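You operate a simulated robot arm through the tools that you are given. There is no shell and no other tool.

Carry out the task below with a simulated robot arm. There is one attempt and no reset: what you move stays moved.

JOB
Load and check the gauge block named on the size card.
Fine: block into the blue nest, clamp shut, size dial and depth slider to the card's letter, check button once: the green lamp shows.

Only the result counts: the job must be done as asked and must still hold three seconds after the hand-in. Knocking over, shifting, dropping, spilling or breaking anything else fails it.

ROBOT AND FRAMES
A 6-joint arm with a two-finger gripper, fixed in place. Base frame: the origin is on the floor under the middle of its stand, x ahead of it, y to its left, z up. Lengths are in mm, angles in degrees, forces in N, time in s.
It reaches about 1572 mm from its shoulder. Its first joint turns from -166.0 to 166.0 degrees. Payload 2.45 kg.
The tool frame sits at the grasp point between the pads (the TCP): z along the fingers, y along the line on which they close. The tips reach 20 mm beyond it. The gripper opens to 140 mm; its body begins 168 mm behind the TCP.
Orientation is that of the tool frame in the base frame, as [roll, pitch, yaw] about the fixed x, y, z axes, in that order (R = Rz(yaw) Ry(pitch) Rx(roll)). With the fingers straight down and closing along the base's y, the tool's x points along the base's -x, its y along +y and its z along -z.

CONTROLS
- The arm moves only by the tool move_arm. Its argument "deltas" is a list of rows, each an object (a shift or turn left out is 0, a gripper value left out holds the last) with "claw": the closure in counts, from 0 (fully open) to 255 (shut); "dp": the shift along the tool's x, y, z in mm, a list of three; "turn": the turn, a rotation vector about the tool's x, y, z in degrees, a list of three. In form: [{"claw": claw, "dp": [x, y, z], "turn": [wx, wy, wz]}, ...]. A call has 1 to 20 rows; each row shifts and turns the commanded pose from where the row before left it, along the tool's axes as they then stand. Rows are played at 5 a second. More than 50 mm and 8.6 degrees between two rows, or a gripper value outside its range, and nothing of the call is played. A pose out of reach is approached as far as the arm can. The call stops where the force on the tool passes 90 N (or 10 N more than at its start, if that is more) or the arm is blocked; 0.2 s more then pass. Each finger travels about 45 mm/s and halts on what it meets, pressing with about 36 N; the grip force reading is that of the motor and also rises with nothing between the fingers. The clock runs only during rows and for 0.2 s after the last one: add rows that do not move to give the fingers time. The reply holds the time, the measured pose of the TCP, the force on the tool along the base axes, the opening and the grip force, in the units named above and with some noise, with the torque about the TCP (base axes, N m) and any sound that the robot's microphone picked up.
- Cameras (640 x 400 px; columns grow to the right, rows downward): "scene" is fixed at [218.4, 651.2, 1216.2]; the picture's right is [-0.35, -0.94, 0.00], its down [-0.72, 0.27, -0.64] and it looks along [0.60, -0.22, -0.77] (base axes); focal length 289 px, centre (320, 200). "wrist" rides on the gripper at [78, 11, -209] in the tool frame; the picture's right is [-0.14, 0.99, 0.00], its down [-0.92, -0.13, -0.37] and it looks along [-0.36, -0.05, 0.93] (tool axes); focal length 280 px, centre (320, 200). There is no depth. A picture from a camera that has moved, and an enlarged one, comes with that camera's place and axes in the base frame and with its lens.
- snapshot(camera): a new picture of that camera. The clock stands still meanwhile.
- enlarge(camera, box): a new picture of the part [left, top, right, bottom] of that camera's present view, enlarged. The clock stands still meanwhile.
- hand_in(): hands the job in; it is judged then, once.

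Places have to be worked out from the pictures, the camera data and where the tool is seen. Open the gripper and draw the arm clear of the work before you hand the job in, unless the task says otherwise.

The tools are called as a command line: name --argument value ..., lists and objects as JSON in quotes. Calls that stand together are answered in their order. move_arm: Moves the arm, as the interface text tells. Its arguments: {"type":"object","properties":{"deltas":{"type":"array","items":{"type":"object","properties":{"claw":{"type":"number"},"dp":{"type":"array","items":{"type":"number"}},"turn":{"type":"array","items":{"type":"number"}}}}}},"required":["deltas"]} The other tools are called the same way: snapshot (camera) takes a picture; enlarge (camera, box) takes an enlarged picture of a part of a camera's view; hand_in () hands the job in.

At the start:

```text
t: 0.0
tool_pos: [466.6, 321.0, 944.2]
tool_rot: [180.0, 0.1, 180.0]
force: [0.2, -0.1, 0.4]
wrist_torque: [-0.02, 0.01, 0.02]
finger_gap: 140.3
gripper_force: 0.1
```

scene: 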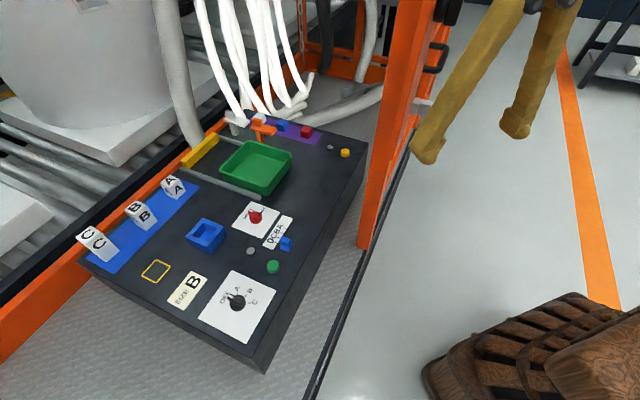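
wrist: 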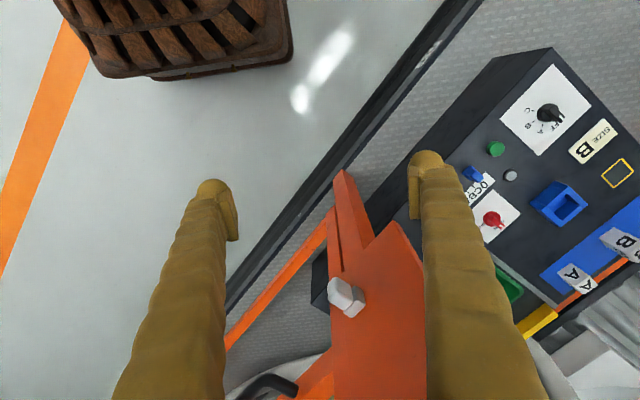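

The size card appears to say B. I enlarge the scene pictures to read the bench's layout more carefully.

enlarge --camera "scene" --box '[60, 160, 220, 280]'

enlarge --camera "scene" --box '[140, 190, 310, 350]'

enlarge --camera "scene" --box '[170, 100, 370, 225]'

enlarge --camera "wrist" --box '[440, 50, 640, 350]'

```text
3.33 times, centred on (140, 220) of scene
camera zoom: at [218.4, 651.2, 1216.2], right [-0.35, -0.94, 0.0], down [-0.72, 0.27, -0.64], along [0.6, -0.22, -0.77], focal length 962 px, centre (920, 133)
```

zoom: 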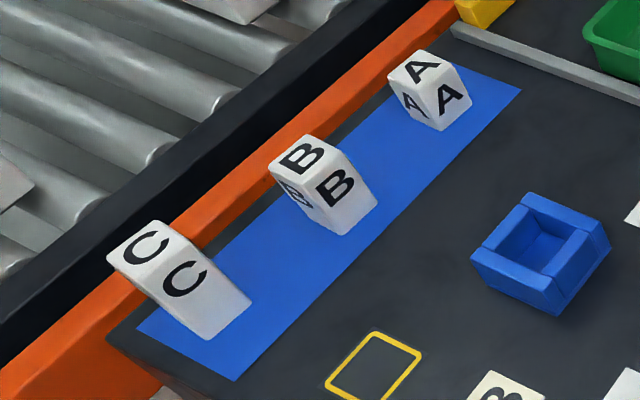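

```text
2.50 times, centred on (225, 270) of scene
camera zoom: at [218.4, 651.2, 1216.2], right [-0.35, -0.94, 0.0], down [-0.72, 0.27, -0.64], along [0.6, -0.22, -0.77], focal length 722 px, centre (558, 25)
```

zoom: 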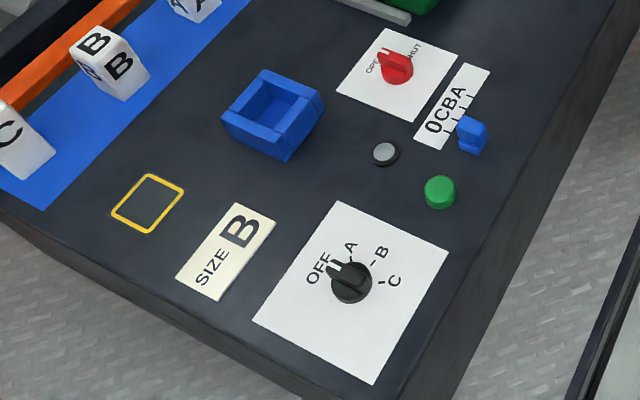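

```text
3.20 times, centred on (270, 162) of scene
camera zoom: at [218.4, 651.2, 1216.2], right [-0.35, -0.94, 0.0], down [-0.72, 0.27, -0.64], along [0.6, -0.22, -0.77], focal length 924 px, centre (480, 320)
```

zoom: 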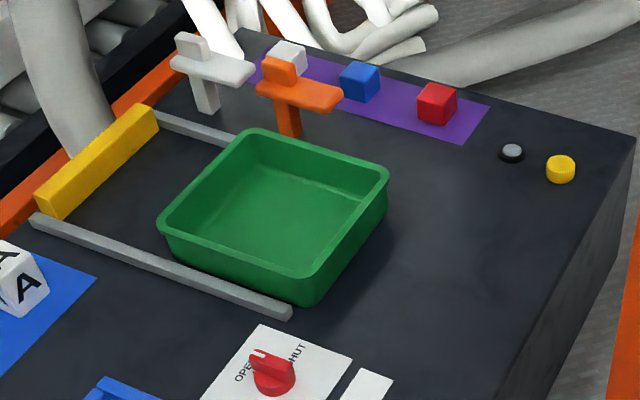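

```text
1.33 times, centred on (540, 200) of wrist
camera zoom: at [389.0, 331.4, 1154.2], right [0.14, 0.99, 0.0], down [0.92, -0.13, 0.37], along [0.36, -0.05, -0.93], focal length 374 px, centre (27, 200)
```

zoom: 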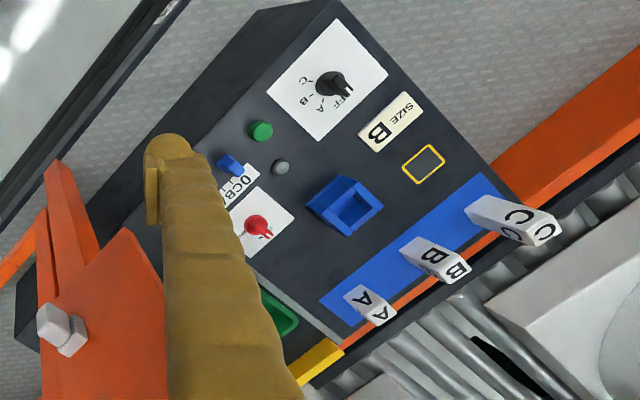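

The card says size B. Triangulating puts the blue nest near (666, 779, 630), the bench's near edge in front of the robot at roughly 48° to the left, and the orange post near (599, 365). I move left, away from the post, and square the tool to the bench for an overview.

move_arm --deltas '[{"dp": [17, 36, 0]}, {"dp": [17, 36, 0]}, {"dp": [17, 36, 0]}, {"dp": [17, 36, 0]}, {"dp": [17, 36, 0]}, {"turn": [0, 0, -8]}, {"turn": [0, 0, -8]}, {"turn": [0, 0, -8]}, {"turn": [0, 0, -8]}, {"turn": [0, 0, -8]}, {"turn": [0, 0, -8]}, {}]'

snapshot --camera "wrist"

snapshot --camera "scene"

```text
t: 2.6
tool_pos: [383.9, 499.3, 938.7]
tool_rot: [-179.9, -0.6, -132.1]
force: [1.1, -0.1, 1.0]
wrist_torque: [0.02, 0.01, -0.02]
finger_gap: 140.3
gripper_force: 0.1
```

```text
taken
camera wrist: at [325.9, 449.7, 1148.4], right [-0.64, 0.77, 0.0], down [0.72, 0.6, 0.36], along [0.28, 0.23, -0.93], focal length 280 px, centre (320, 200)
```

wrist: 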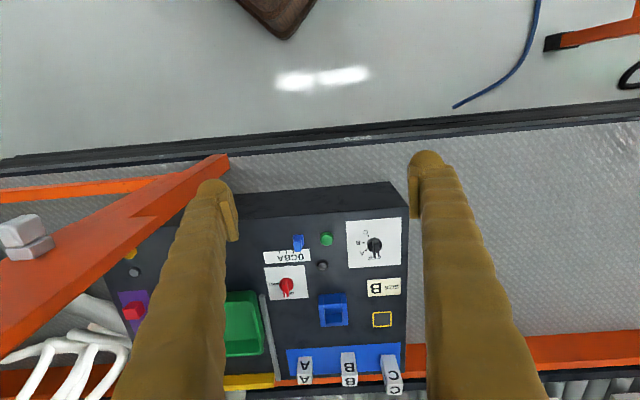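

```text
taken
```

scene: 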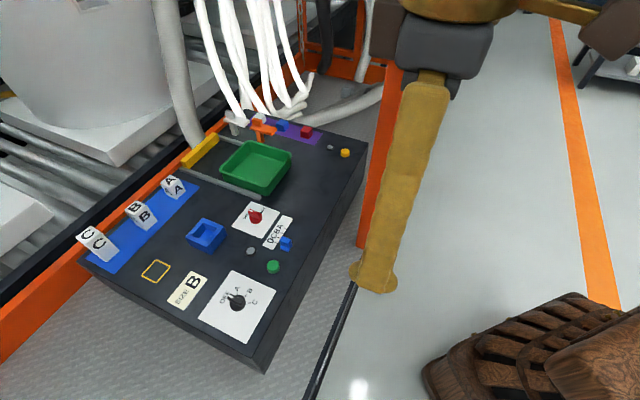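

The tool is now nearly square to the bench and clear of the post. I move further out over the bench's near part for a closer view of the controls and blocks.

move_arm --deltas '[{"dp": [-40, 0, 0]}, {"dp": [-40, 0, 0]}, {"dp": [-40, 0, 0]}, {"dp": [-40, 0, 0]}, {"dp": [-40, 0, 20]}, {"dp": [0, 0, 30]}, {}]'

snapshot --camera "wrist"

enlarge --camera "wrist" --box '[230, 100, 430, 225]'

enlarge --camera "wrist" --box '[230, 200, 430, 325]'

```text
t: 4.2
tool_pos: [512.1, 649.2, 894.5]
tool_rot: [-180.0, 0.0, -132.0]
force: [0.5, -0.6, 0.1]
wrist_torque: [-0.01, 0.0, -0.02]
finger_gap: 139.9
gripper_force: 0.1
```

```text
taken
camera wrist: at [451.9, 598.0, 1104.3], right [-0.64, 0.76, 0.0], down [0.71, 0.6, 0.37], along [0.28, 0.24, -0.93], focal length 280 px, centre (320, 200)
```

wrist: 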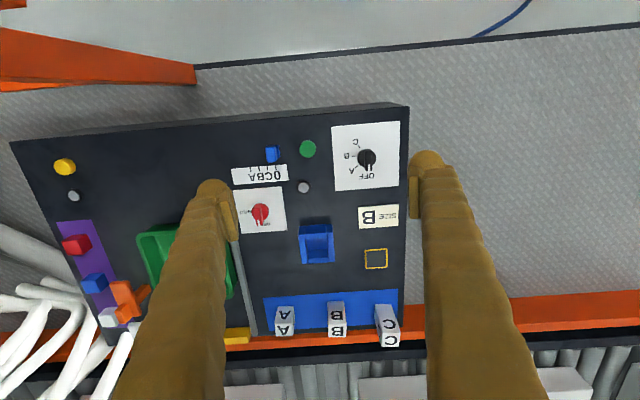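

```text
3.20 times, centred on (330, 162) of wrist
camera zoom: at [451.9, 598.0, 1104.3], right [-0.64, 0.76, 0.0], down [0.71, 0.6, 0.37], along [0.28, 0.24, -0.93], focal length 897 px, centre (288, 320)
```

zoom: 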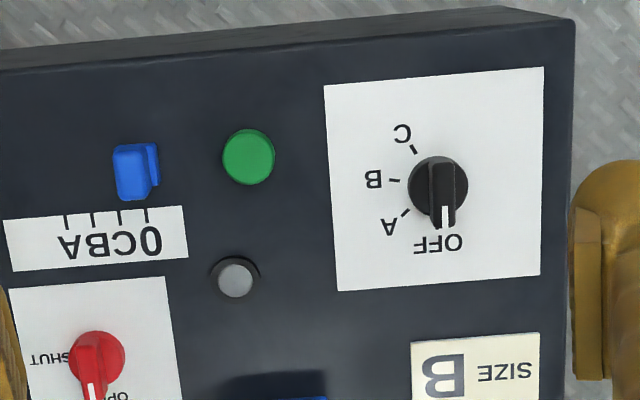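

```text
3.20 times, centred on (330, 262) of wrist
camera zoom: at [451.9, 598.0, 1104.3], right [-0.64, 0.76, 0.0], down [0.71, 0.6, 0.37], along [0.28, 0.24, -0.93], focal length 897 px, centre (288, 0)
```

zoom: 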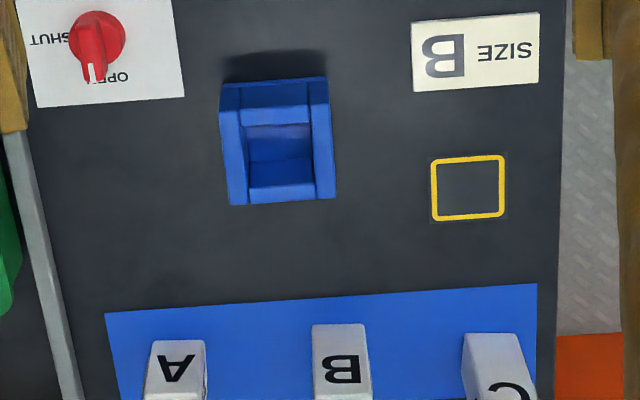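

The panel is clear: the dial is at OFF, the slider at 0, the clamp knob at OPEN, and the blocks stand on the far blue strip. I zoom on the blocks and nest to measure them.

enlarge --camera "wrist" --box '[260, 280, 420, 360]'

enlarge --camera "wrist" --box '[280, 200, 400, 280]'

enlarge --camera "scene" --box '[110, 180, 230, 260]'

```text
4.00 times, centred on (340, 320) of wrist
camera zoom: at [451.9, 598.0, 1104.3], right [-0.64, 0.76, 0.0], down [0.71, 0.6, 0.37], along [0.28, 0.24, -0.93], focal length 1122 px, centre (240, -280)
```

zoom: 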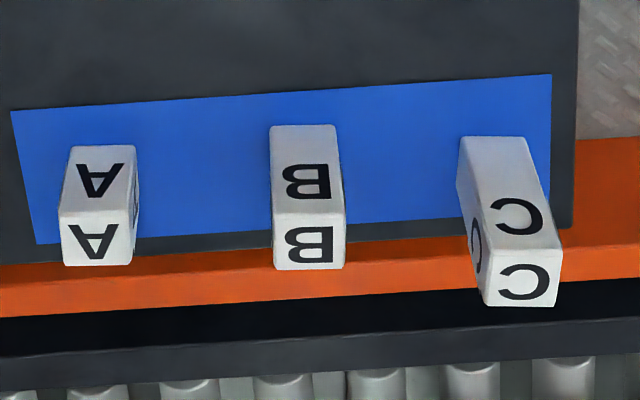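

```text
5.00 times, centred on (340, 240) of wrist
camera zoom: at [451.9, 598.0, 1104.3], right [-0.64, 0.76, 0.0], down [0.71, 0.6, 0.37], along [0.28, 0.24, -0.93], focal length 1402 px, centre (220, 0)
```

zoom: 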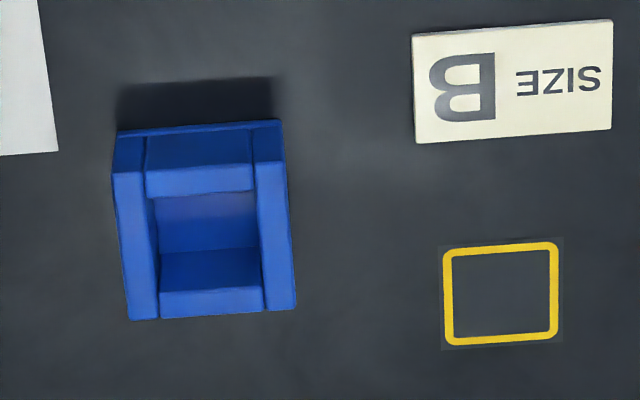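

```text
5.00 times, centred on (170, 220) of scene
camera zoom: at [218.4, 651.2, 1216.2], right [-0.35, -0.94, 0.0], down [-0.72, 0.27, -0.64], along [0.6, -0.22, -0.77], focal length 1444 px, centre (1070, 100)
```

zoom: 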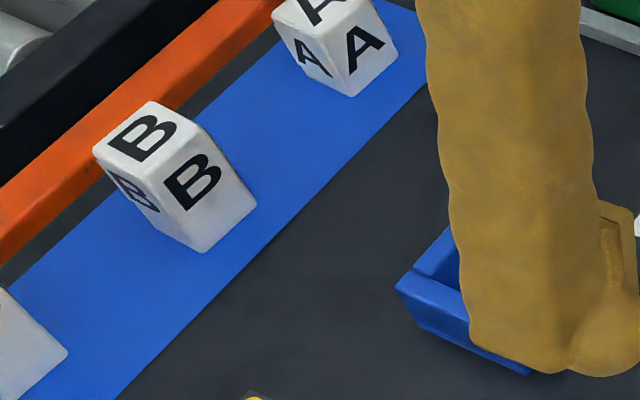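

Both cameras agree: block B is about 37×37×63 mm at (784, 923) on a bench top at z≈600. The nest is at about (675, 778), with its rim near z 633 and its floor near z 604. I square the tool to the bench, narrow the gripper, and move above block B.

move_arm --deltas '[{"turn": [0, 0, 3.2], "claw": 110}, {"dp": [-48, 0.5, 0]}, {"dp": [-48, 0.5, 0]}, {"dp": [-48, 0.5, 0]}, {"dp": [-48, 0.5, 0]}, {"dp": [-48, 0.5, 0]}, {"dp": [-48, 0.5, 0]}, {"dp": [-48, 0.5, 0]}, {"dp": [-48, 0.5, 0]}, {"dp": [0, 0, 30]}, {"dp": [0, 0, 30]}, {"dp": [0, 0, 15]}, {}]'

snapshot --camera "wrist"

snapshot --camera "scene"

```text
t: 7.0
tool_pos: [785.5, 922.6, 819.7]
tool_rot: [180.0, -0.1, -135.3]
force: [-0.3, -0.7, 0.3]
wrist_torque: [-0.01, 0.0, -0.02]
finger_gap: 79.7
gripper_force: 0.0
```

```text
taken
camera wrist: at [722.7, 875.6, 1028.8], right [-0.6, 0.8, 0.0], down [0.74, 0.56, 0.37], along [0.29, 0.22, -0.93], focal length 280 px, centre (320, 200)
```

wrist: 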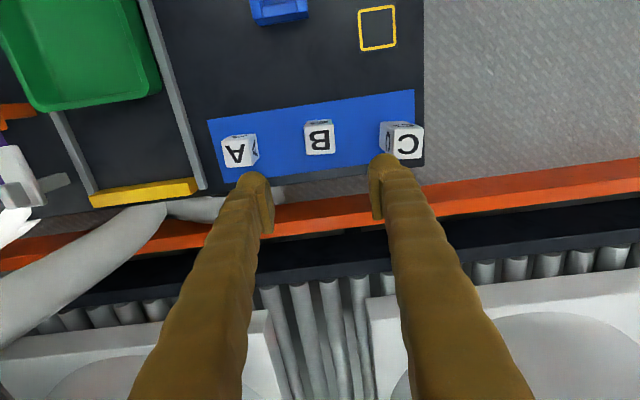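

```text
taken
```

scene: 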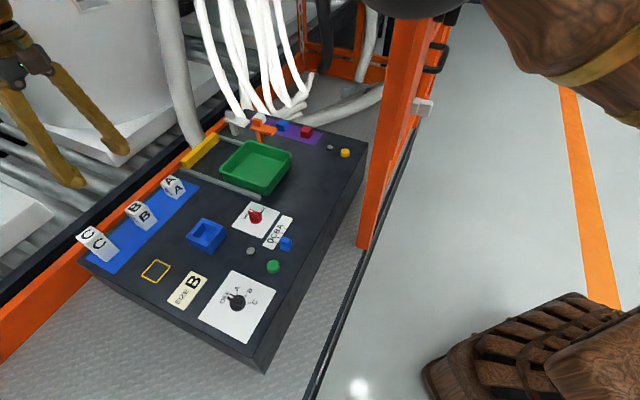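

Block B sits between the fingers just ahead of the image centre. I enlarge to measure its centre and its rotation relative to the tool.

enlarge --camera "wrist" --box '[200, 80, 440, 230]'

enlarge --camera "wrist" --box '[290, 110, 350, 160]'

```text
2.67 times, centred on (320, 155) of wrist
camera zoom: at [722.7, 875.6, 1028.8], right [-0.6, 0.8, 0.0], down [0.74, 0.56, 0.37], along [0.29, 0.22, -0.93], focal length 748 px, centre (320, 320)
```

zoom: 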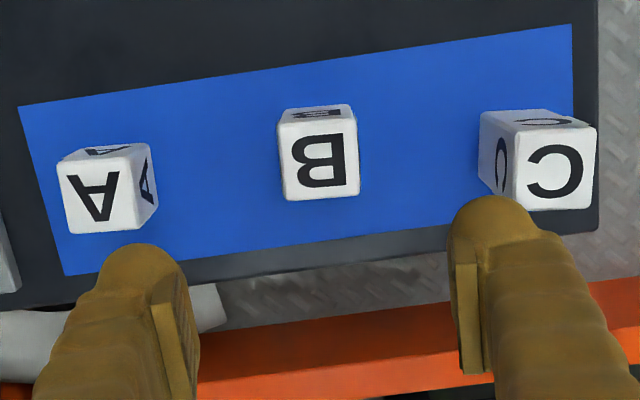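

```text
8.00 times, centred on (320, 135) of wrist
camera zoom: at [722.7, 875.6, 1028.8], right [-0.6, 0.8, 0.0], down [0.74, 0.56, 0.37], along [0.29, 0.22, -0.93], focal length 2243 px, centre (320, 720)
```

zoom: 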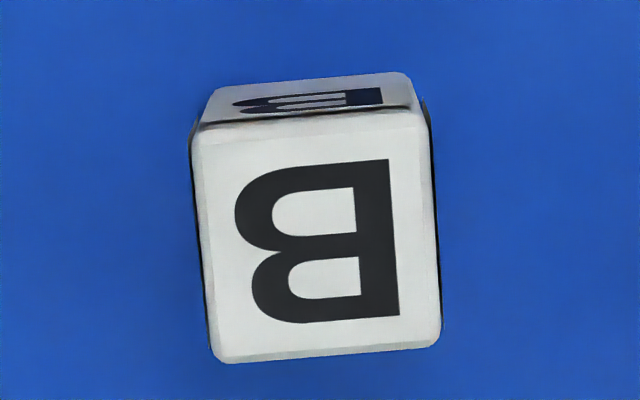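

Triangulating the three views gives the bench top at z≈621, block B's top at z≈682, its centre at (769, 910), and about 2.8° of clockwise rotation relative to the tool. I correct for that and lower to just above the block.

move_arm --deltas '[{"dp": [21, 2.5, 0]}, {"turn": [0, 0, 2.8]}, {"dp": [0, 0, 40]}, {"dp": [0, 0, 40]}, {"dp": [0, 0, 15]}, {}]'

snapshot --camera "wrist"

enlarge --camera "wrist" --box '[220, 110, 420, 235]'

enlarge --camera "scene" --box '[70, 150, 230, 260]'

```text
t: 8.4
tool_pos: [767.9, 909.8, 725.9]
tool_rot: [180.0, 0.0, -138.0]
force: [1.1, 0.0, 0.0]
wrist_torque: [-0.01, 0.0, 0.0]
finger_gap: 79.9
gripper_force: 0.0
```

```text
taken
camera wrist: at [702.4, 865.5, 934.9], right [-0.56, 0.83, 0.0], down [0.77, 0.52, 0.37], along [0.31, 0.21, -0.93], focal length 280 px, centre (320, 200)
```

wrist: 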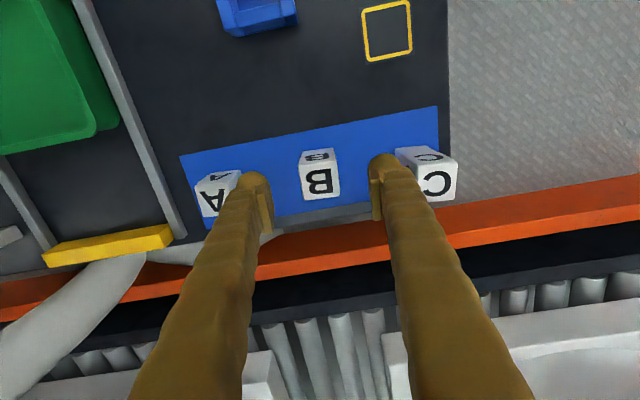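

```text
3.20 times, centred on (320, 172) of wrist
camera zoom: at [702.4, 865.5, 934.9], right [-0.56, 0.83, 0.0], down [0.77, 0.52, 0.37], along [0.31, 0.21, -0.93], focal length 897 px, centre (320, 288)
```

zoom: 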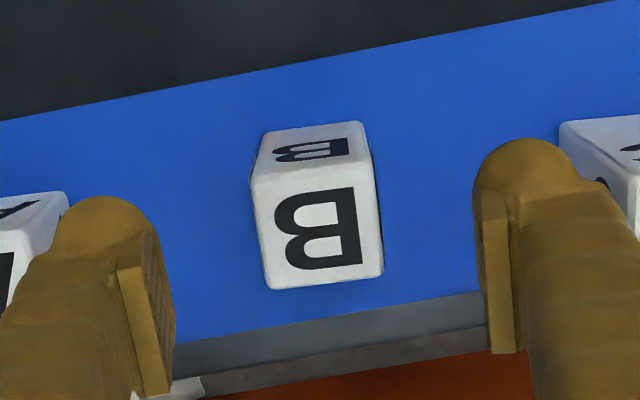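

```text
3.64 times, centred on (150, 205) of scene
camera zoom: at [218.4, 651.2, 1216.2], right [-0.35, -0.94, 0.0], down [-0.72, 0.27, -0.64], along [0.6, -0.22, -0.77], focal length 1050 px, centre (938, 182)
```

zoom: 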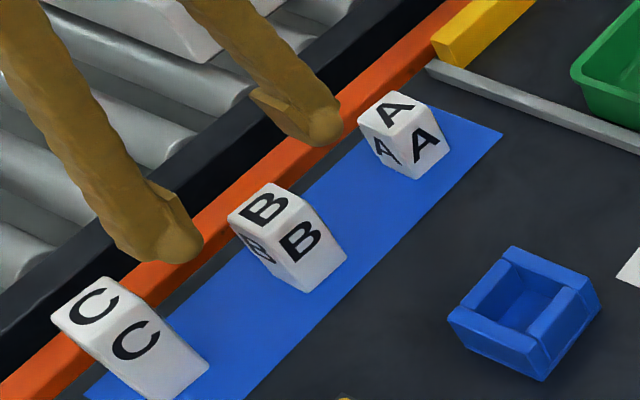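

The TCP is within about 1.4 mm of block B's centre and the edges are parallel. I lower to z≈674, so the tips stay above the nest walls later, and close on the block.

move_arm --deltas '[{"dp": [-1.3, 0, 20]}, {"dp": [0, 0, 20]}, {"dp": [0, 0, 12]}, {}]'

enlarge --camera "wrist" --box '[220, 110, 420, 235]'

enlarge --camera "scene" --box '[70, 150, 230, 260]'

```text
t: 9.4
tool_pos: [767.8, 911.8, 672.0]
tool_rot: [-179.9, -0.1, -138.0]
force: [0.7, 0.0, 0.2]
wrist_torque: [0.02, 0.01, -0.03]
finger_gap: 79.4
gripper_force: 0.0
```

```text
3.20 times, centred on (320, 172) of wrist
camera zoom: at [703.6, 868.0, 881.2], right [-0.56, 0.83, 0.0], down [0.77, 0.52, 0.37], along [0.31, 0.21, -0.93], focal length 897 px, centre (320, 288)
```

zoom: 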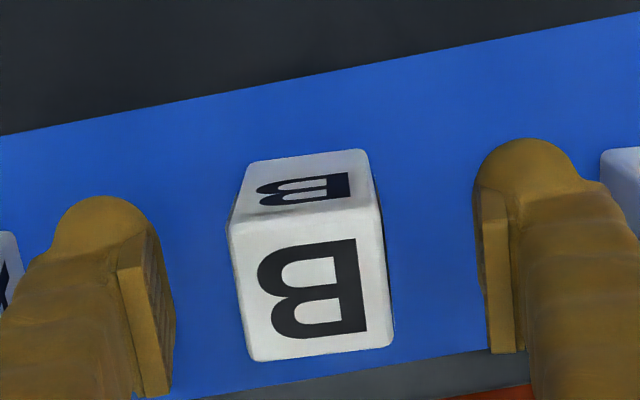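

```text
3.64 times, centred on (150, 205) of scene
camera zoom: at [218.4, 651.2, 1216.2], right [-0.35, -0.94, 0.0], down [-0.72, 0.27, -0.64], along [0.6, -0.22, -0.77], focal length 1050 px, centre (938, 182)
```

zoom: 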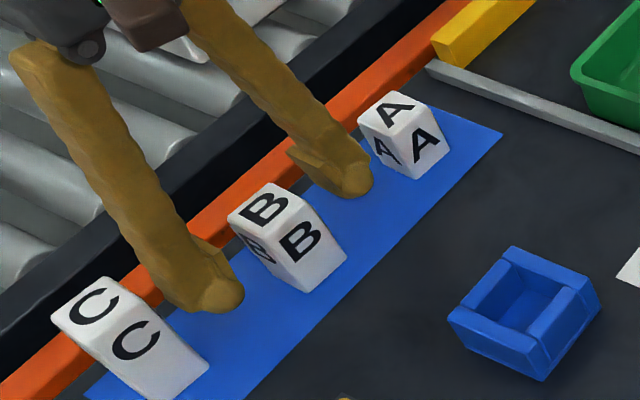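

The block is centred between the fingers, and blocks A and C are clear. I close the gripper on block B.

move_arm --deltas '[{"claw": 255}, {}, {}, {}, {}, {}]'

enlarge --camera "wrist" --box '[220, 110, 420, 235]'

```text
t: 10.8
tool_pos: [768.0, 912.9, 671.7]
tool_rot: [-180.0, 0.0, -138.0]
force: [-0.6, 0.9, -0.1]
wrist_torque: [0.03, 0.0, -0.02]
finger_gap: 34.7
gripper_force: 35.9
```

```text
3.20 times, centred on (320, 172) of wrist
camera zoom: at [703.6, 868.0, 881.3], right [-0.56, 0.83, 0.0], down [0.77, 0.52, 0.37], along [0.31, 0.21, -0.93], focal length 897 px, centre (320, 288)
```

zoom: 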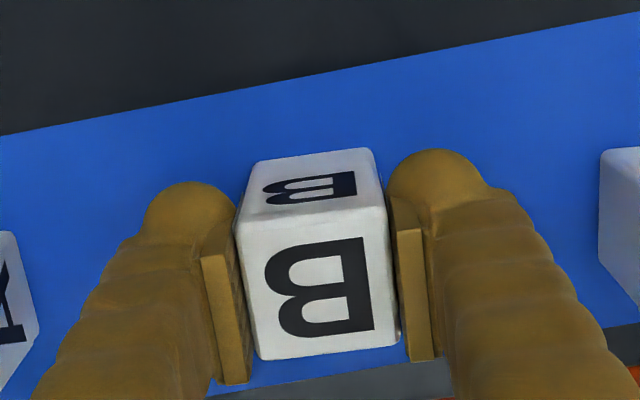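

Block B is gripped at 34.7 mm with about 36 N. I lift it straight up and carry it to a spot short of the nest, where I can still see the nest for a precise measurement.

move_arm --deltas '[{"dp": [0, 0, -10]}, {"dp": [0, 0, -25]}, {"dp": [0, 0, -30]}, {"dp": [0, 0, -30]}, {"dp": [34, -10.7, 0]}, {"dp": [34, -10.7, 0]}, {"dp": [34, -10.7, 0]}, {"turn": [0, 0, -2.8]}, {}]'

snapshot --camera "wrist"

enlarge --camera "wrist" --box '[260, 40, 380, 130]'

enlarge --camera "wrist" --box '[220, 110, 420, 235]'

enlarge --camera "scene" --box '[110, 150, 270, 260]'

```text
t: 12.8
tool_pos: [713.1, 817.0, 767.9]
tool_rot: [-180.0, 0.0, -135.1]
force: [-0.2, 0.6, -1.2]
wrist_torque: [-0.02, -0.02, 0.03]
finger_gap: 35.0
gripper_force: 36.0
```

```text
taken
camera wrist: at [651.2, 770.4, 976.9], right [-0.6, 0.8, 0.0], down [0.74, 0.56, 0.37], along [0.29, 0.22, -0.93], focal length 280 px, centre (320, 200)
```

wrist: 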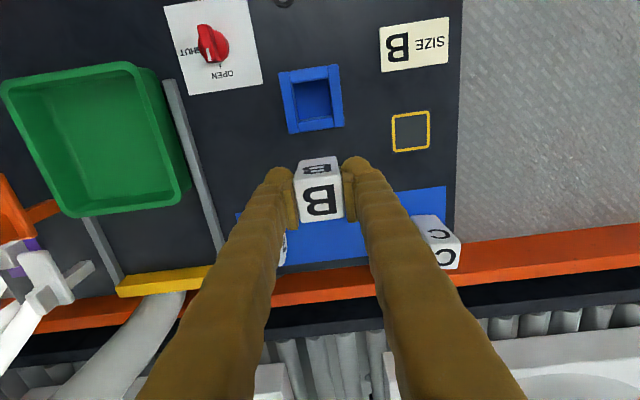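

```text
4.44 times, centred on (320, 85) of wrist
camera zoom: at [651.2, 770.4, 976.9], right [-0.6, 0.8, 0.0], down [0.74, 0.56, 0.37], along [0.29, 0.22, -0.93], focal length 1246 px, centre (320, 711)
```

zoom: 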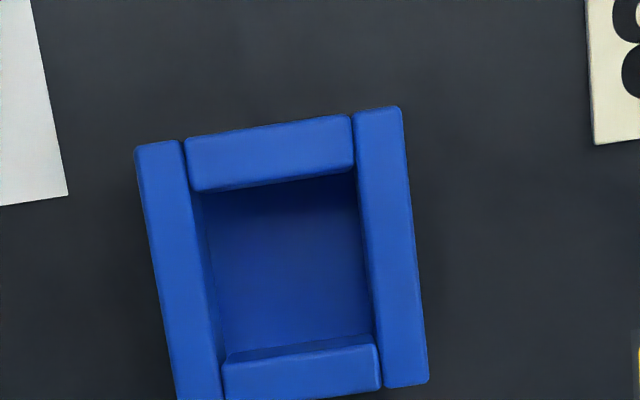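

```text
3.20 times, centred on (320, 172) of wrist
camera zoom: at [651.2, 770.4, 976.9], right [-0.6, 0.8, 0.0], down [0.74, 0.56, 0.37], along [0.29, 0.22, -0.93], focal length 897 px, centre (320, 288)
```

zoom: 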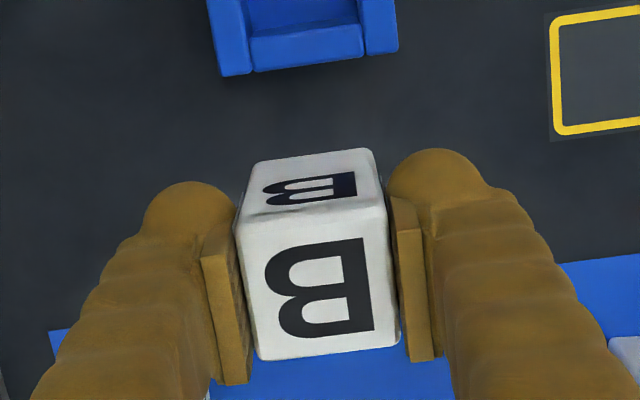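

```text
3.64 times, centred on (190, 205) of scene
camera zoom: at [218.4, 651.2, 1216.2], right [-0.35, -0.94, 0.0], down [-0.72, 0.27, -0.64], along [0.6, -0.22, -0.77], focal length 1050 px, centre (793, 182)
```

zoom: 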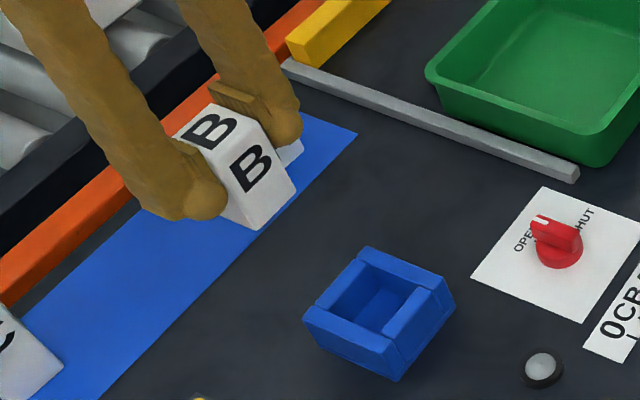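

The nest pocket measures about 40 mm against the 35 mm block. It is square to the tool, with its centre 67 mm along tool +x and 1.4 mm along +y from the block's present position. I move over it and lower the block to just above the rim.

move_arm --deltas '[{"dp": [33.6, 0.7, 0]}, {"dp": [33.7, 0.7, 0]}, {"dp": [0, 0, 25]}, {"dp": [0, 0, 25]}, {"dp": [0, 0, 6]}, {}]'

snapshot --camera "wrist"

enlarge --camera "wrist" --box '[260, 120, 380, 200]'

enlarge --camera "scene" --box '[150, 180, 270, 260]'

```text
t: 14.2
tool_pos: [665.4, 773.3, 711.4]
tool_rot: [180.0, -0.1, -135.2]
force: [0.0, 0.8, -1.7]
wrist_torque: [0.0, -0.02, 0.0]
finger_gap: 34.6
gripper_force: 35.5
```

```text
taken
camera wrist: at [603.2, 725.4, 920.6], right [-0.6, 0.8, 0.0], down [0.74, 0.56, 0.37], along [0.29, 0.22, -0.93], focal length 280 px, centre (320, 200)
```

wrist: 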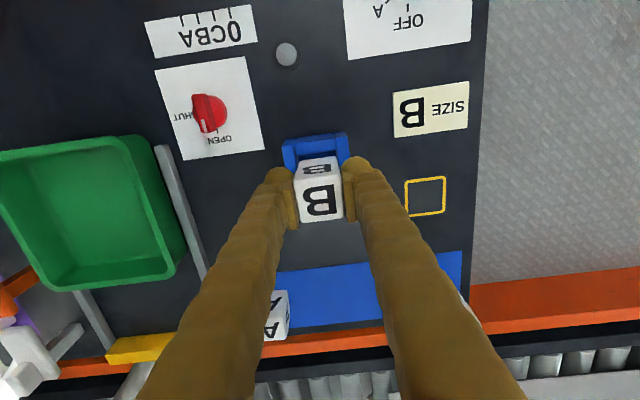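

```text
5.00 times, centred on (320, 160) of wrist
camera zoom: at [603.2, 725.4, 920.6], right [-0.6, 0.8, 0.0], down [0.74, 0.56, 0.37], along [0.29, 0.22, -0.93], focal length 1402 px, centre (320, 400)
```

zoom: 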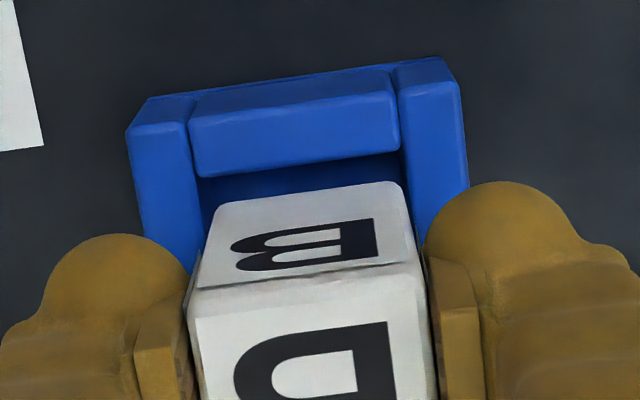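

```text
5.00 times, centred on (210, 220) of scene
camera zoom: at [218.4, 651.2, 1216.2], right [-0.35, -0.94, 0.0], down [-0.72, 0.27, -0.64], along [0.6, -0.22, -0.77], focal length 1444 px, centre (870, 100)
```

zoom: 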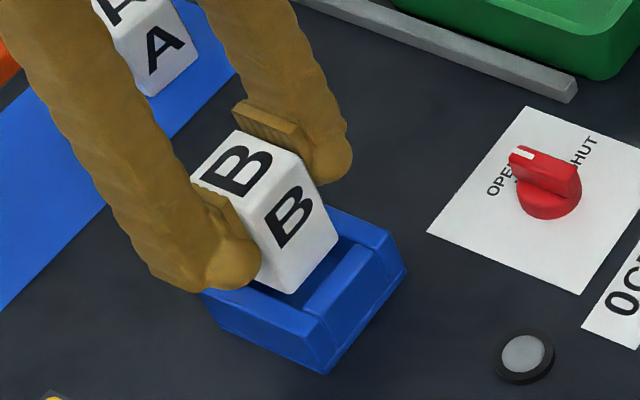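

The block hangs over the pocket, but the near-side gap looks slightly larger than it should. I zoom in to measure the gaps before inserting.

enlarge --camera "wrist" --box '[290, 140, 350, 175]'

enlarge --camera "scene" --box '[185, 200, 235, 255]'

```text
10.67 times, centred on (320, 158) of wrist
camera zoom: at [603.2, 725.4, 920.6], right [-0.6, 0.8, 0.0], down [0.74, 0.56, 0.37], along [0.29, 0.22, -0.93], focal length 2991 px, centre (320, 653)
```

zoom: 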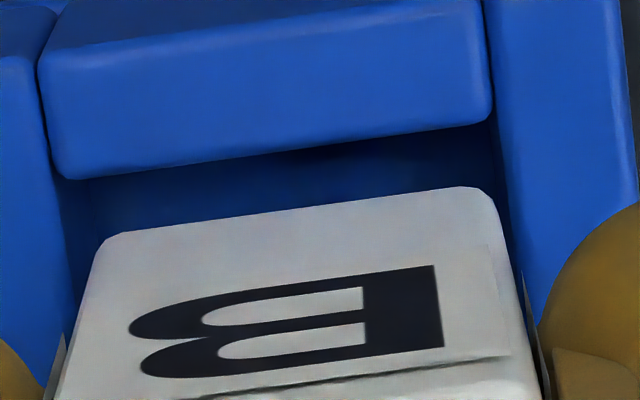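

```text
7.27 times, centred on (210, 228) of scene
camera zoom: at [218.4, 651.2, 1216.2], right [-0.35, -0.94, 0.0], down [-0.72, 0.27, -0.64], along [0.6, -0.22, -0.77], focal length 2100 px, centre (1120, 0)
```

zoom: 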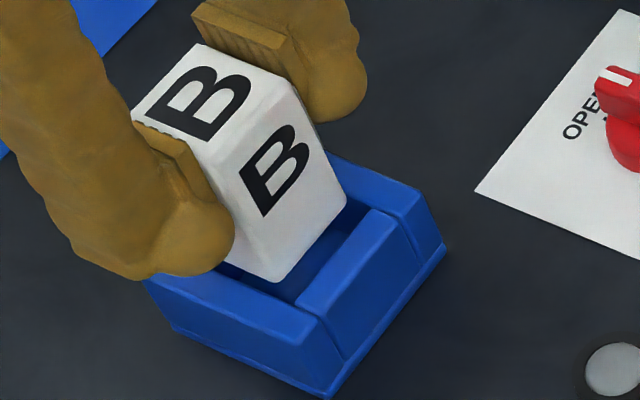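

The left gap (about 4 mm) is larger than the right (about 1.6 mm), and the near gap is about 1 mm too large. I shift about 1.3 mm in tool +x and 1.1 mm in −y, then lower into the pocket in small steps.

move_arm --deltas '[{"dp": [1.3, -1.1, 0]}, {}, {"dp": [0, 0, 6]}, {"dp": [0, 0, 6]}, {"dp": [0, 0, 6]}, {"dp": [0, 0, 5]}, {}]'

enlarge --camera "wrist" --box '[260, 120, 380, 200]'

enlarge --camera "scene" --box '[185, 200, 235, 255]'

```text
t: 15.8
tool_pos: [667.7, 771.9, 687.6]
tool_rot: [-180.0, 0.0, -135.2]
force: [1.1, 0.0, -2.3]
wrist_torque: [-0.01, 0.0, -0.02]
finger_gap: 35.0
gripper_force: 36.0
```

```text
5.00 times, centred on (320, 160) of wrist
camera zoom: at [604.7, 723.4, 897.7], right [-0.6, 0.8, 0.0], down [0.74, 0.56, 0.37], along [0.29, 0.22, -0.93], focal length 1402 px, centre (320, 400)
```

zoom: 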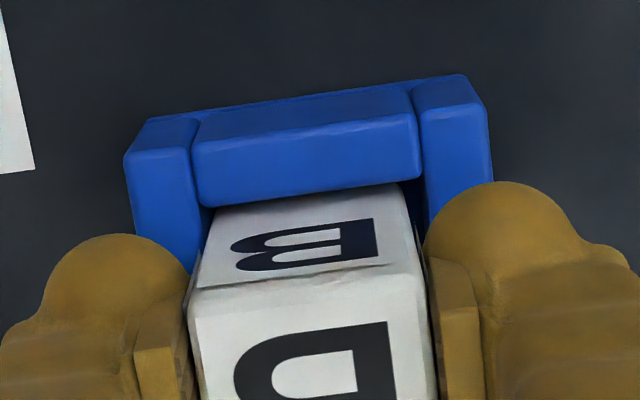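

```text
7.27 times, centred on (210, 228) of scene
camera zoom: at [218.4, 651.2, 1216.2], right [-0.35, -0.94, 0.0], down [-0.72, 0.27, -0.64], along [0.6, -0.22, -0.77], focal length 2100 px, centre (1120, 0)
```

zoom: 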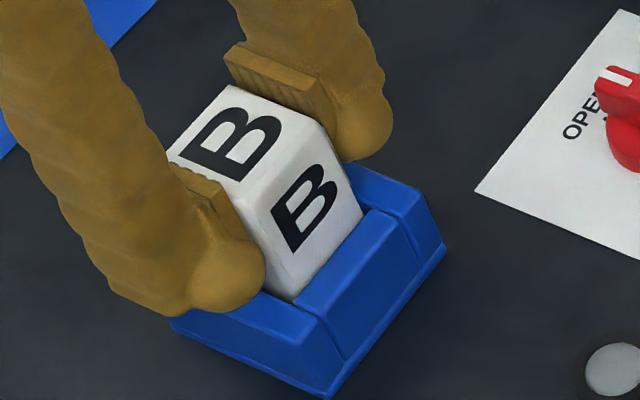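

The block has entered the pocket with no contact force, at TCP z 687.6. I continue down in small steps, watching the force.

move_arm --deltas '[{"dp": [0, 0, 5]}, {"dp": [0, 0, 4]}, {"dp": [0, 0, 2]}, {}]'

enlarge --camera "scene" --box '[185, 200, 235, 255]'

```text
t: 16.8
tool_pos: [666.2, 771.5, 678.0]
tool_rot: [-180.0, -0.1, -135.2]
force: [-0.4, 0.6, 3.8]
wrist_torque: [-0.04, 0.03, -0.05]
finger_gap: 34.8
gripper_force: 36.2
```

```text
7.27 times, centred on (210, 228) of scene
camera zoom: at [218.4, 651.2, 1216.2], right [-0.35, -0.94, 0.0], down [-0.72, 0.27, -0.64], along [0.6, -0.22, -0.77], focal length 2100 px, centre (1120, 0)
```

zoom: 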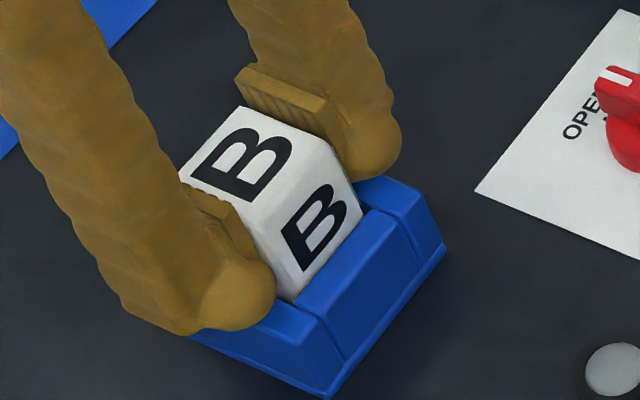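

A slight upward force has appeared, 3.8 N against −2.3 N before, so something is starting to touch. I go 1 mm further to confirm seating.

move_arm --deltas '[{"dp": [0, 0, 0.7]}, {}, {}]'

enlarge --camera "wrist" --box '[260, 120, 380, 200]'

```text
t: 17.6
tool_pos: [667.0, 770.7, 678.4]
tool_rot: [-180.0, 0.1, -135.2]
force: [-0.6, -3.7, 24.3]
wrist_torque: [-0.25, 0.17, -0.03]
finger_gap: 34.9
gripper_force: 35.7
```

```text
5.00 times, centred on (320, 160) of wrist
camera zoom: at [604.2, 723.1, 887.1], right [-0.6, 0.8, 0.0], down [0.74, 0.56, 0.37], along [0.3, 0.22, -0.93], focal length 1402 px, centre (320, 400)
```

zoom: 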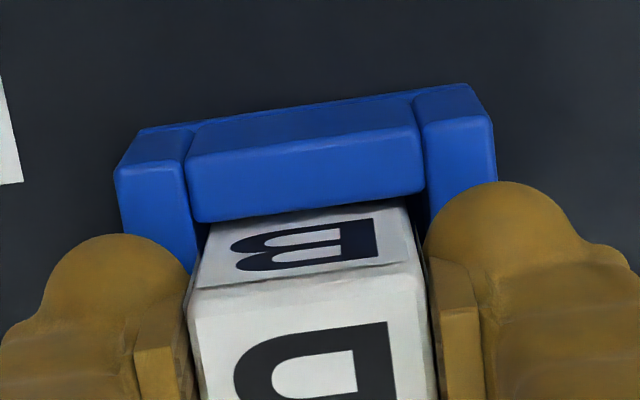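

There is firm contact at z≈678, with the block between the walls. I back off the press slightly and open the gripper a little to release it.

move_arm --deltas '[{"dp": [0, 0, -0.8]}, {}, {"claw": 175}, {"claw": 150}, {}, {}]'

enlarge --camera "scene" --box '[185, 200, 235, 255]'

enlarge --camera "wrist" --box '[260, 120, 380, 200]'

```text
t: 19.0
tool_pos: [666.0, 770.5, 677.5]
tool_rot: [-180.0, 0.0, -135.2]
force: [-0.6, 0.4, 0.1]
wrist_torque: [-0.02, -0.02, -0.03]
finger_gap: 57.8
gripper_force: 0.0
```

```text
7.27 times, centred on (210, 228) of scene
camera zoom: at [218.4, 651.2, 1216.2], right [-0.35, -0.94, 0.0], down [-0.72, 0.27, -0.64], along [0.6, -0.22, -0.77], focal length 2100 px, centre (1120, 0)
```

zoom: 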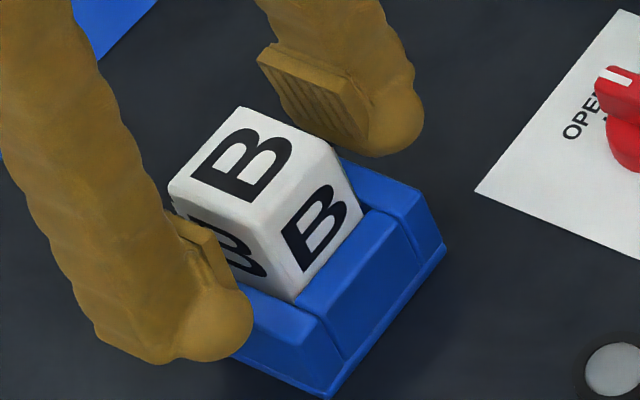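

```text
5.00 times, centred on (320, 160) of wrist
camera zoom: at [603.7, 723.0, 886.8], right [-0.6, 0.8, 0.0], down [0.74, 0.56, 0.37], along [0.29, 0.22, -0.93], focal length 1402 px, centre (320, 400)
```

zoom: 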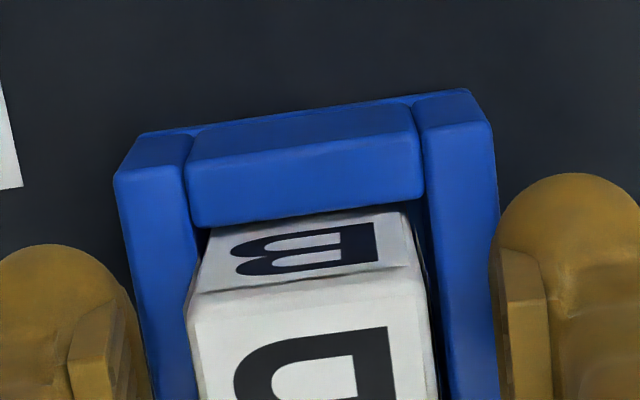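

Block B is released and stands in the nest without shifting. I raise straight up and move over the red clamp knob, near (684, 653), to look at it closely.

move_arm --deltas '[{"dp": [0, 0, -15]}, {"dp": [0, 0, -35]}, {"dp": [0, 0, -45]}, {"dp": [0, 0, -10]}, {"dp": [23.5, -32, 0]}, {"dp": [23.5, -32, 0]}, {"dp": [23.5, -32, 0]}, {}]'

snapshot --camera "wrist"

enlarge --camera "wrist" --box '[260, 110, 380, 190]'

enlarge --camera "scene" --box '[180, 180, 320, 280]'

```text
t: 20.8
tool_pos: [684.0, 651.6, 783.1]
tool_rot: [-180.0, 0.0, -135.2]
force: [0.3, 0.6, 0.0]
wrist_torque: [0.0, -0.01, 0.01]
finger_gap: 57.8
gripper_force: 0.1
```

```text
taken
camera wrist: at [622.7, 603.6, 992.9], right [-0.6, 0.8, 0.0], down [0.74, 0.56, 0.37], along [0.29, 0.22, -0.93], focal length 280 px, centre (320, 200)
```

wrist: 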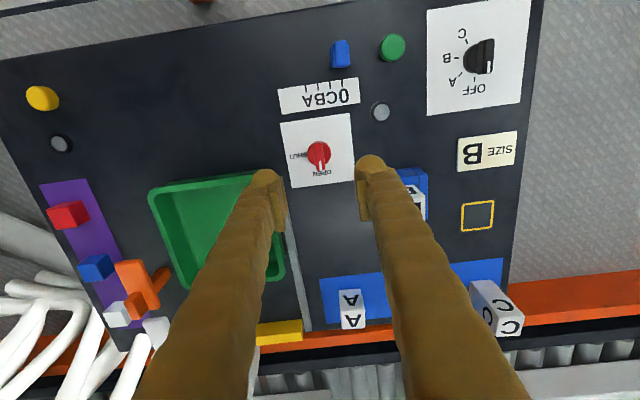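

```text
5.00 times, centred on (320, 150) of wrist
camera zoom: at [622.7, 603.6, 992.9], right [-0.6, 0.8, 0.0], down [0.74, 0.56, 0.37], along [0.29, 0.22, -0.93], focal length 1402 px, centre (320, 450)
```

zoom: 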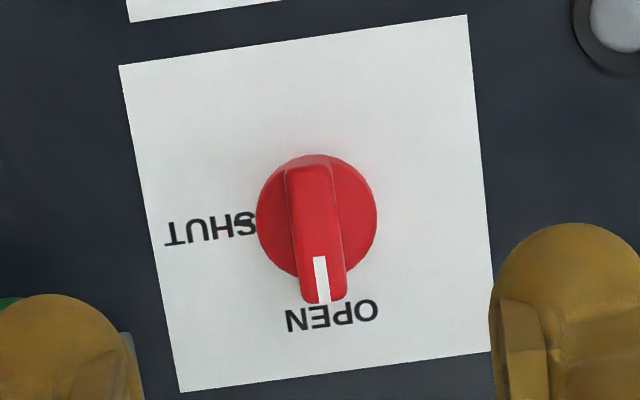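

```text
4.00 times, centred on (250, 230) of scene
camera zoom: at [218.4, 651.2, 1216.2], right [-0.35, -0.94, 0.0], down [-0.72, 0.27, -0.64], along [0.6, -0.22, -0.77], focal length 1155 px, centre (600, 80)
```

zoom: 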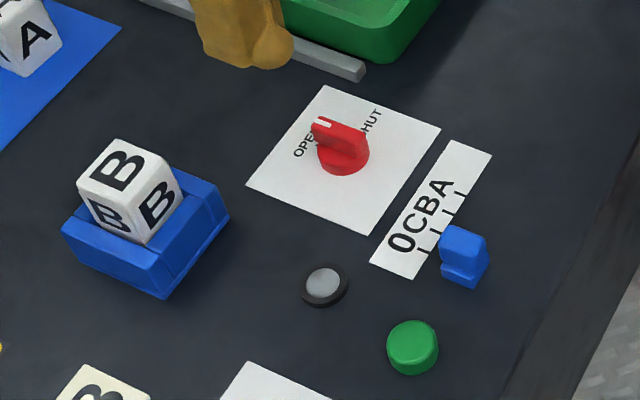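

The clamp knob is a bar on a disc about 31 mm across, with its pointer at OPEN; SHUT is 90° clockwise. I enlarge from the scene camera to judge the heights of the disc and bar.

enlarge --camera "scene" --box '[230, 195, 280, 235]'

enlarge --camera "scene" --box '[205, 275, 275, 325]'

enlarge --camera "scene" --box '[255, 215, 305, 280]'

enlarge --camera "wrist" --box '[300, 20, 540, 150]'

```text
10.00 times, centred on (255, 215) of scene
camera zoom: at [218.4, 651.2, 1216.2], right [-0.35, -0.94, 0.0], down [-0.72, 0.27, -0.64], along [0.6, -0.22, -0.77], focal length 2887 px, centre (970, 50)
```

zoom: 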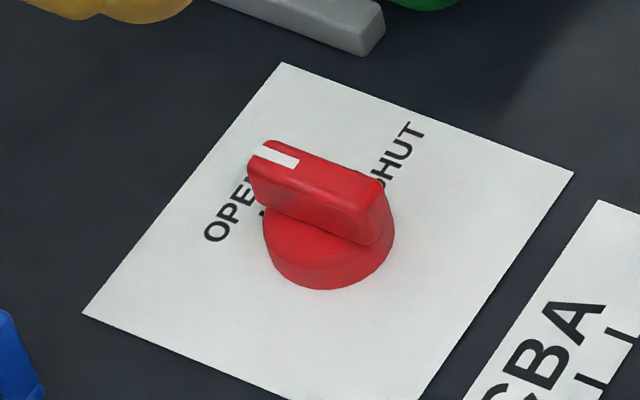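

```text
8.00 times, centred on (240, 300) of scene
camera zoom: at [218.4, 651.2, 1216.2], right [-0.35, -0.94, 0.0], down [-0.72, 0.27, -0.64], along [0.6, -0.22, -0.77], focal length 2310 px, centre (960, -600)
```

zoom: 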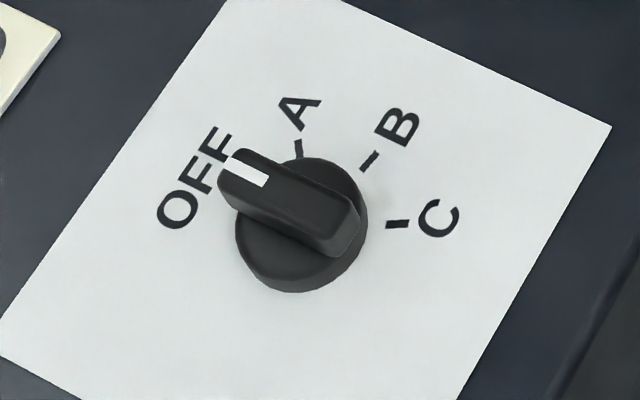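

```text
6.15 times, centred on (280, 248) of scene
camera zoom: at [218.4, 651.2, 1216.2], right [-0.35, -0.94, 0.0], down [-0.72, 0.27, -0.64], along [0.6, -0.22, -0.77], focal length 1777 px, centre (566, -92)
```

zoom: 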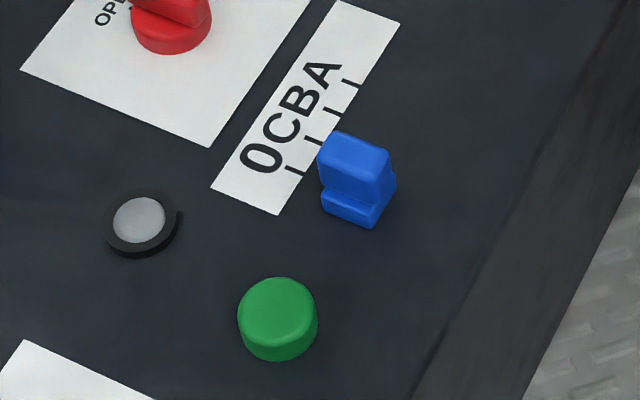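

```text
2.67 times, centred on (420, 85) of wrist
camera zoom: at [622.7, 603.6, 992.9], right [-0.6, 0.8, 0.0], down [0.74, 0.56, 0.37], along [0.29, 0.22, -0.93], focal length 748 px, centre (53, 507)
```

zoom: 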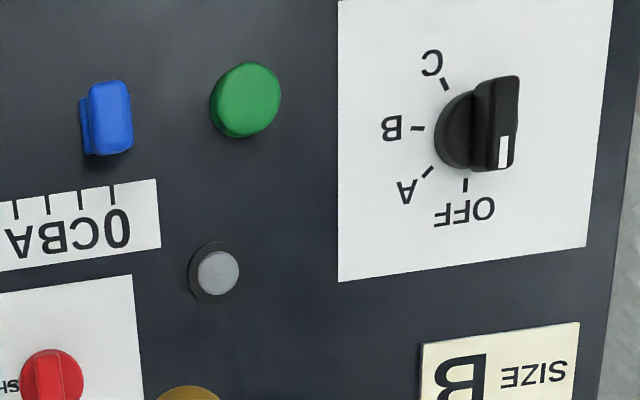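

I check the fingertip shape from the scene camera, since the knob bar must be gripped with the very ends of the pads.

enlarge --camera "scene" --box '[180, 110, 290, 200]'

snapshot --camera "scene"

```text
4.44 times, centred on (235, 155) of scene
camera zoom: at [218.4, 651.2, 1216.2], right [-0.35, -0.94, 0.0], down [-0.72, 0.27, -0.64], along [0.6, -0.22, -0.77], focal length 1283 px, centre (698, 400)
```

zoom: 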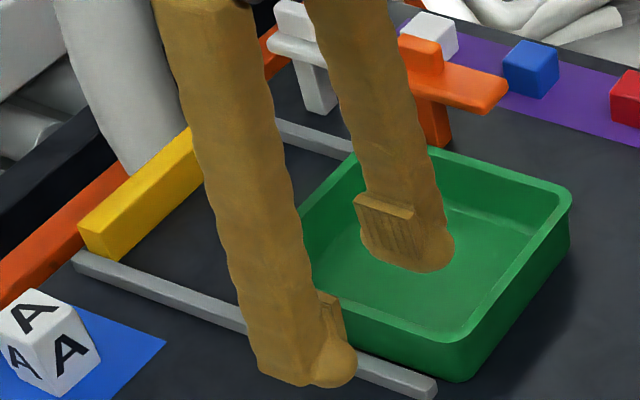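

```text
taken
```

scene: 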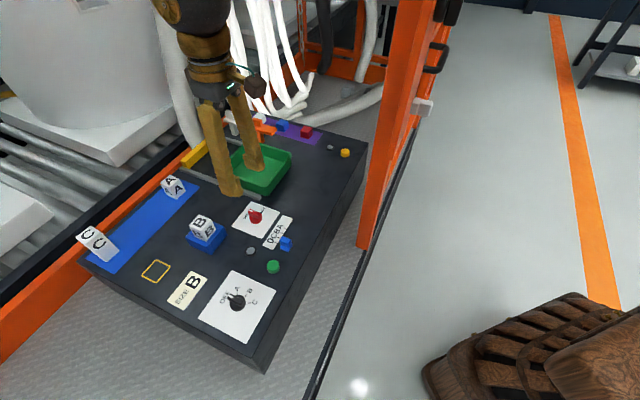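

The pads reach the tip of each finger. Before gripping the knob, I test in free air that the wrist can turn +90° (clockwise from above), then narrow the opening.

move_arm --deltas '[{"dp": [2.2, -0.5, 0], "claw": 190}, {"turn": [0, 0, 8.5]}, {"turn": [0, 0, 8.5]}, {"turn": [0, 0, 8.5]}, {"turn": [0, 0, 8.5]}, {"turn": [0, 0, 8.5]}, {"turn": [0, 0, 8.5]}, {"turn": [0, 0, 8.5]}, {"turn": [0, 0, 8.5]}, {"turn": [0, 0, 8.5]}, {"turn": [0, 0, 8.5]}, {"turn": [0, 0, 8.5]}, {}]'

snapshot --camera "wrist"

```text
t: 23.6
tool_pos: [681.5, 650.8, 783.6]
tool_rot: [-179.9, 0.0, 131.2]
force: [0.1, 0.2, 0.4]
wrist_torque: [-0.01, 0.01, 0.02]
finger_gap: 35.7
gripper_force: 0.1
```

```text
taken
camera wrist: at [639.2, 716.8, 992.8], right [0.84, 0.55, 0.0], down [0.51, -0.78, 0.37], along [0.2, -0.31, -0.93], focal length 280 px, centre (320, 200)
```

wrist: 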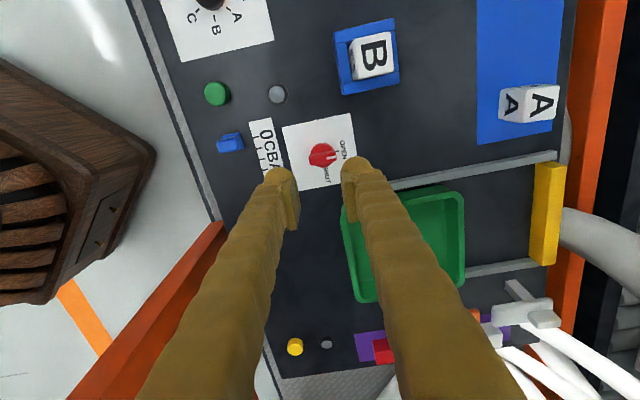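

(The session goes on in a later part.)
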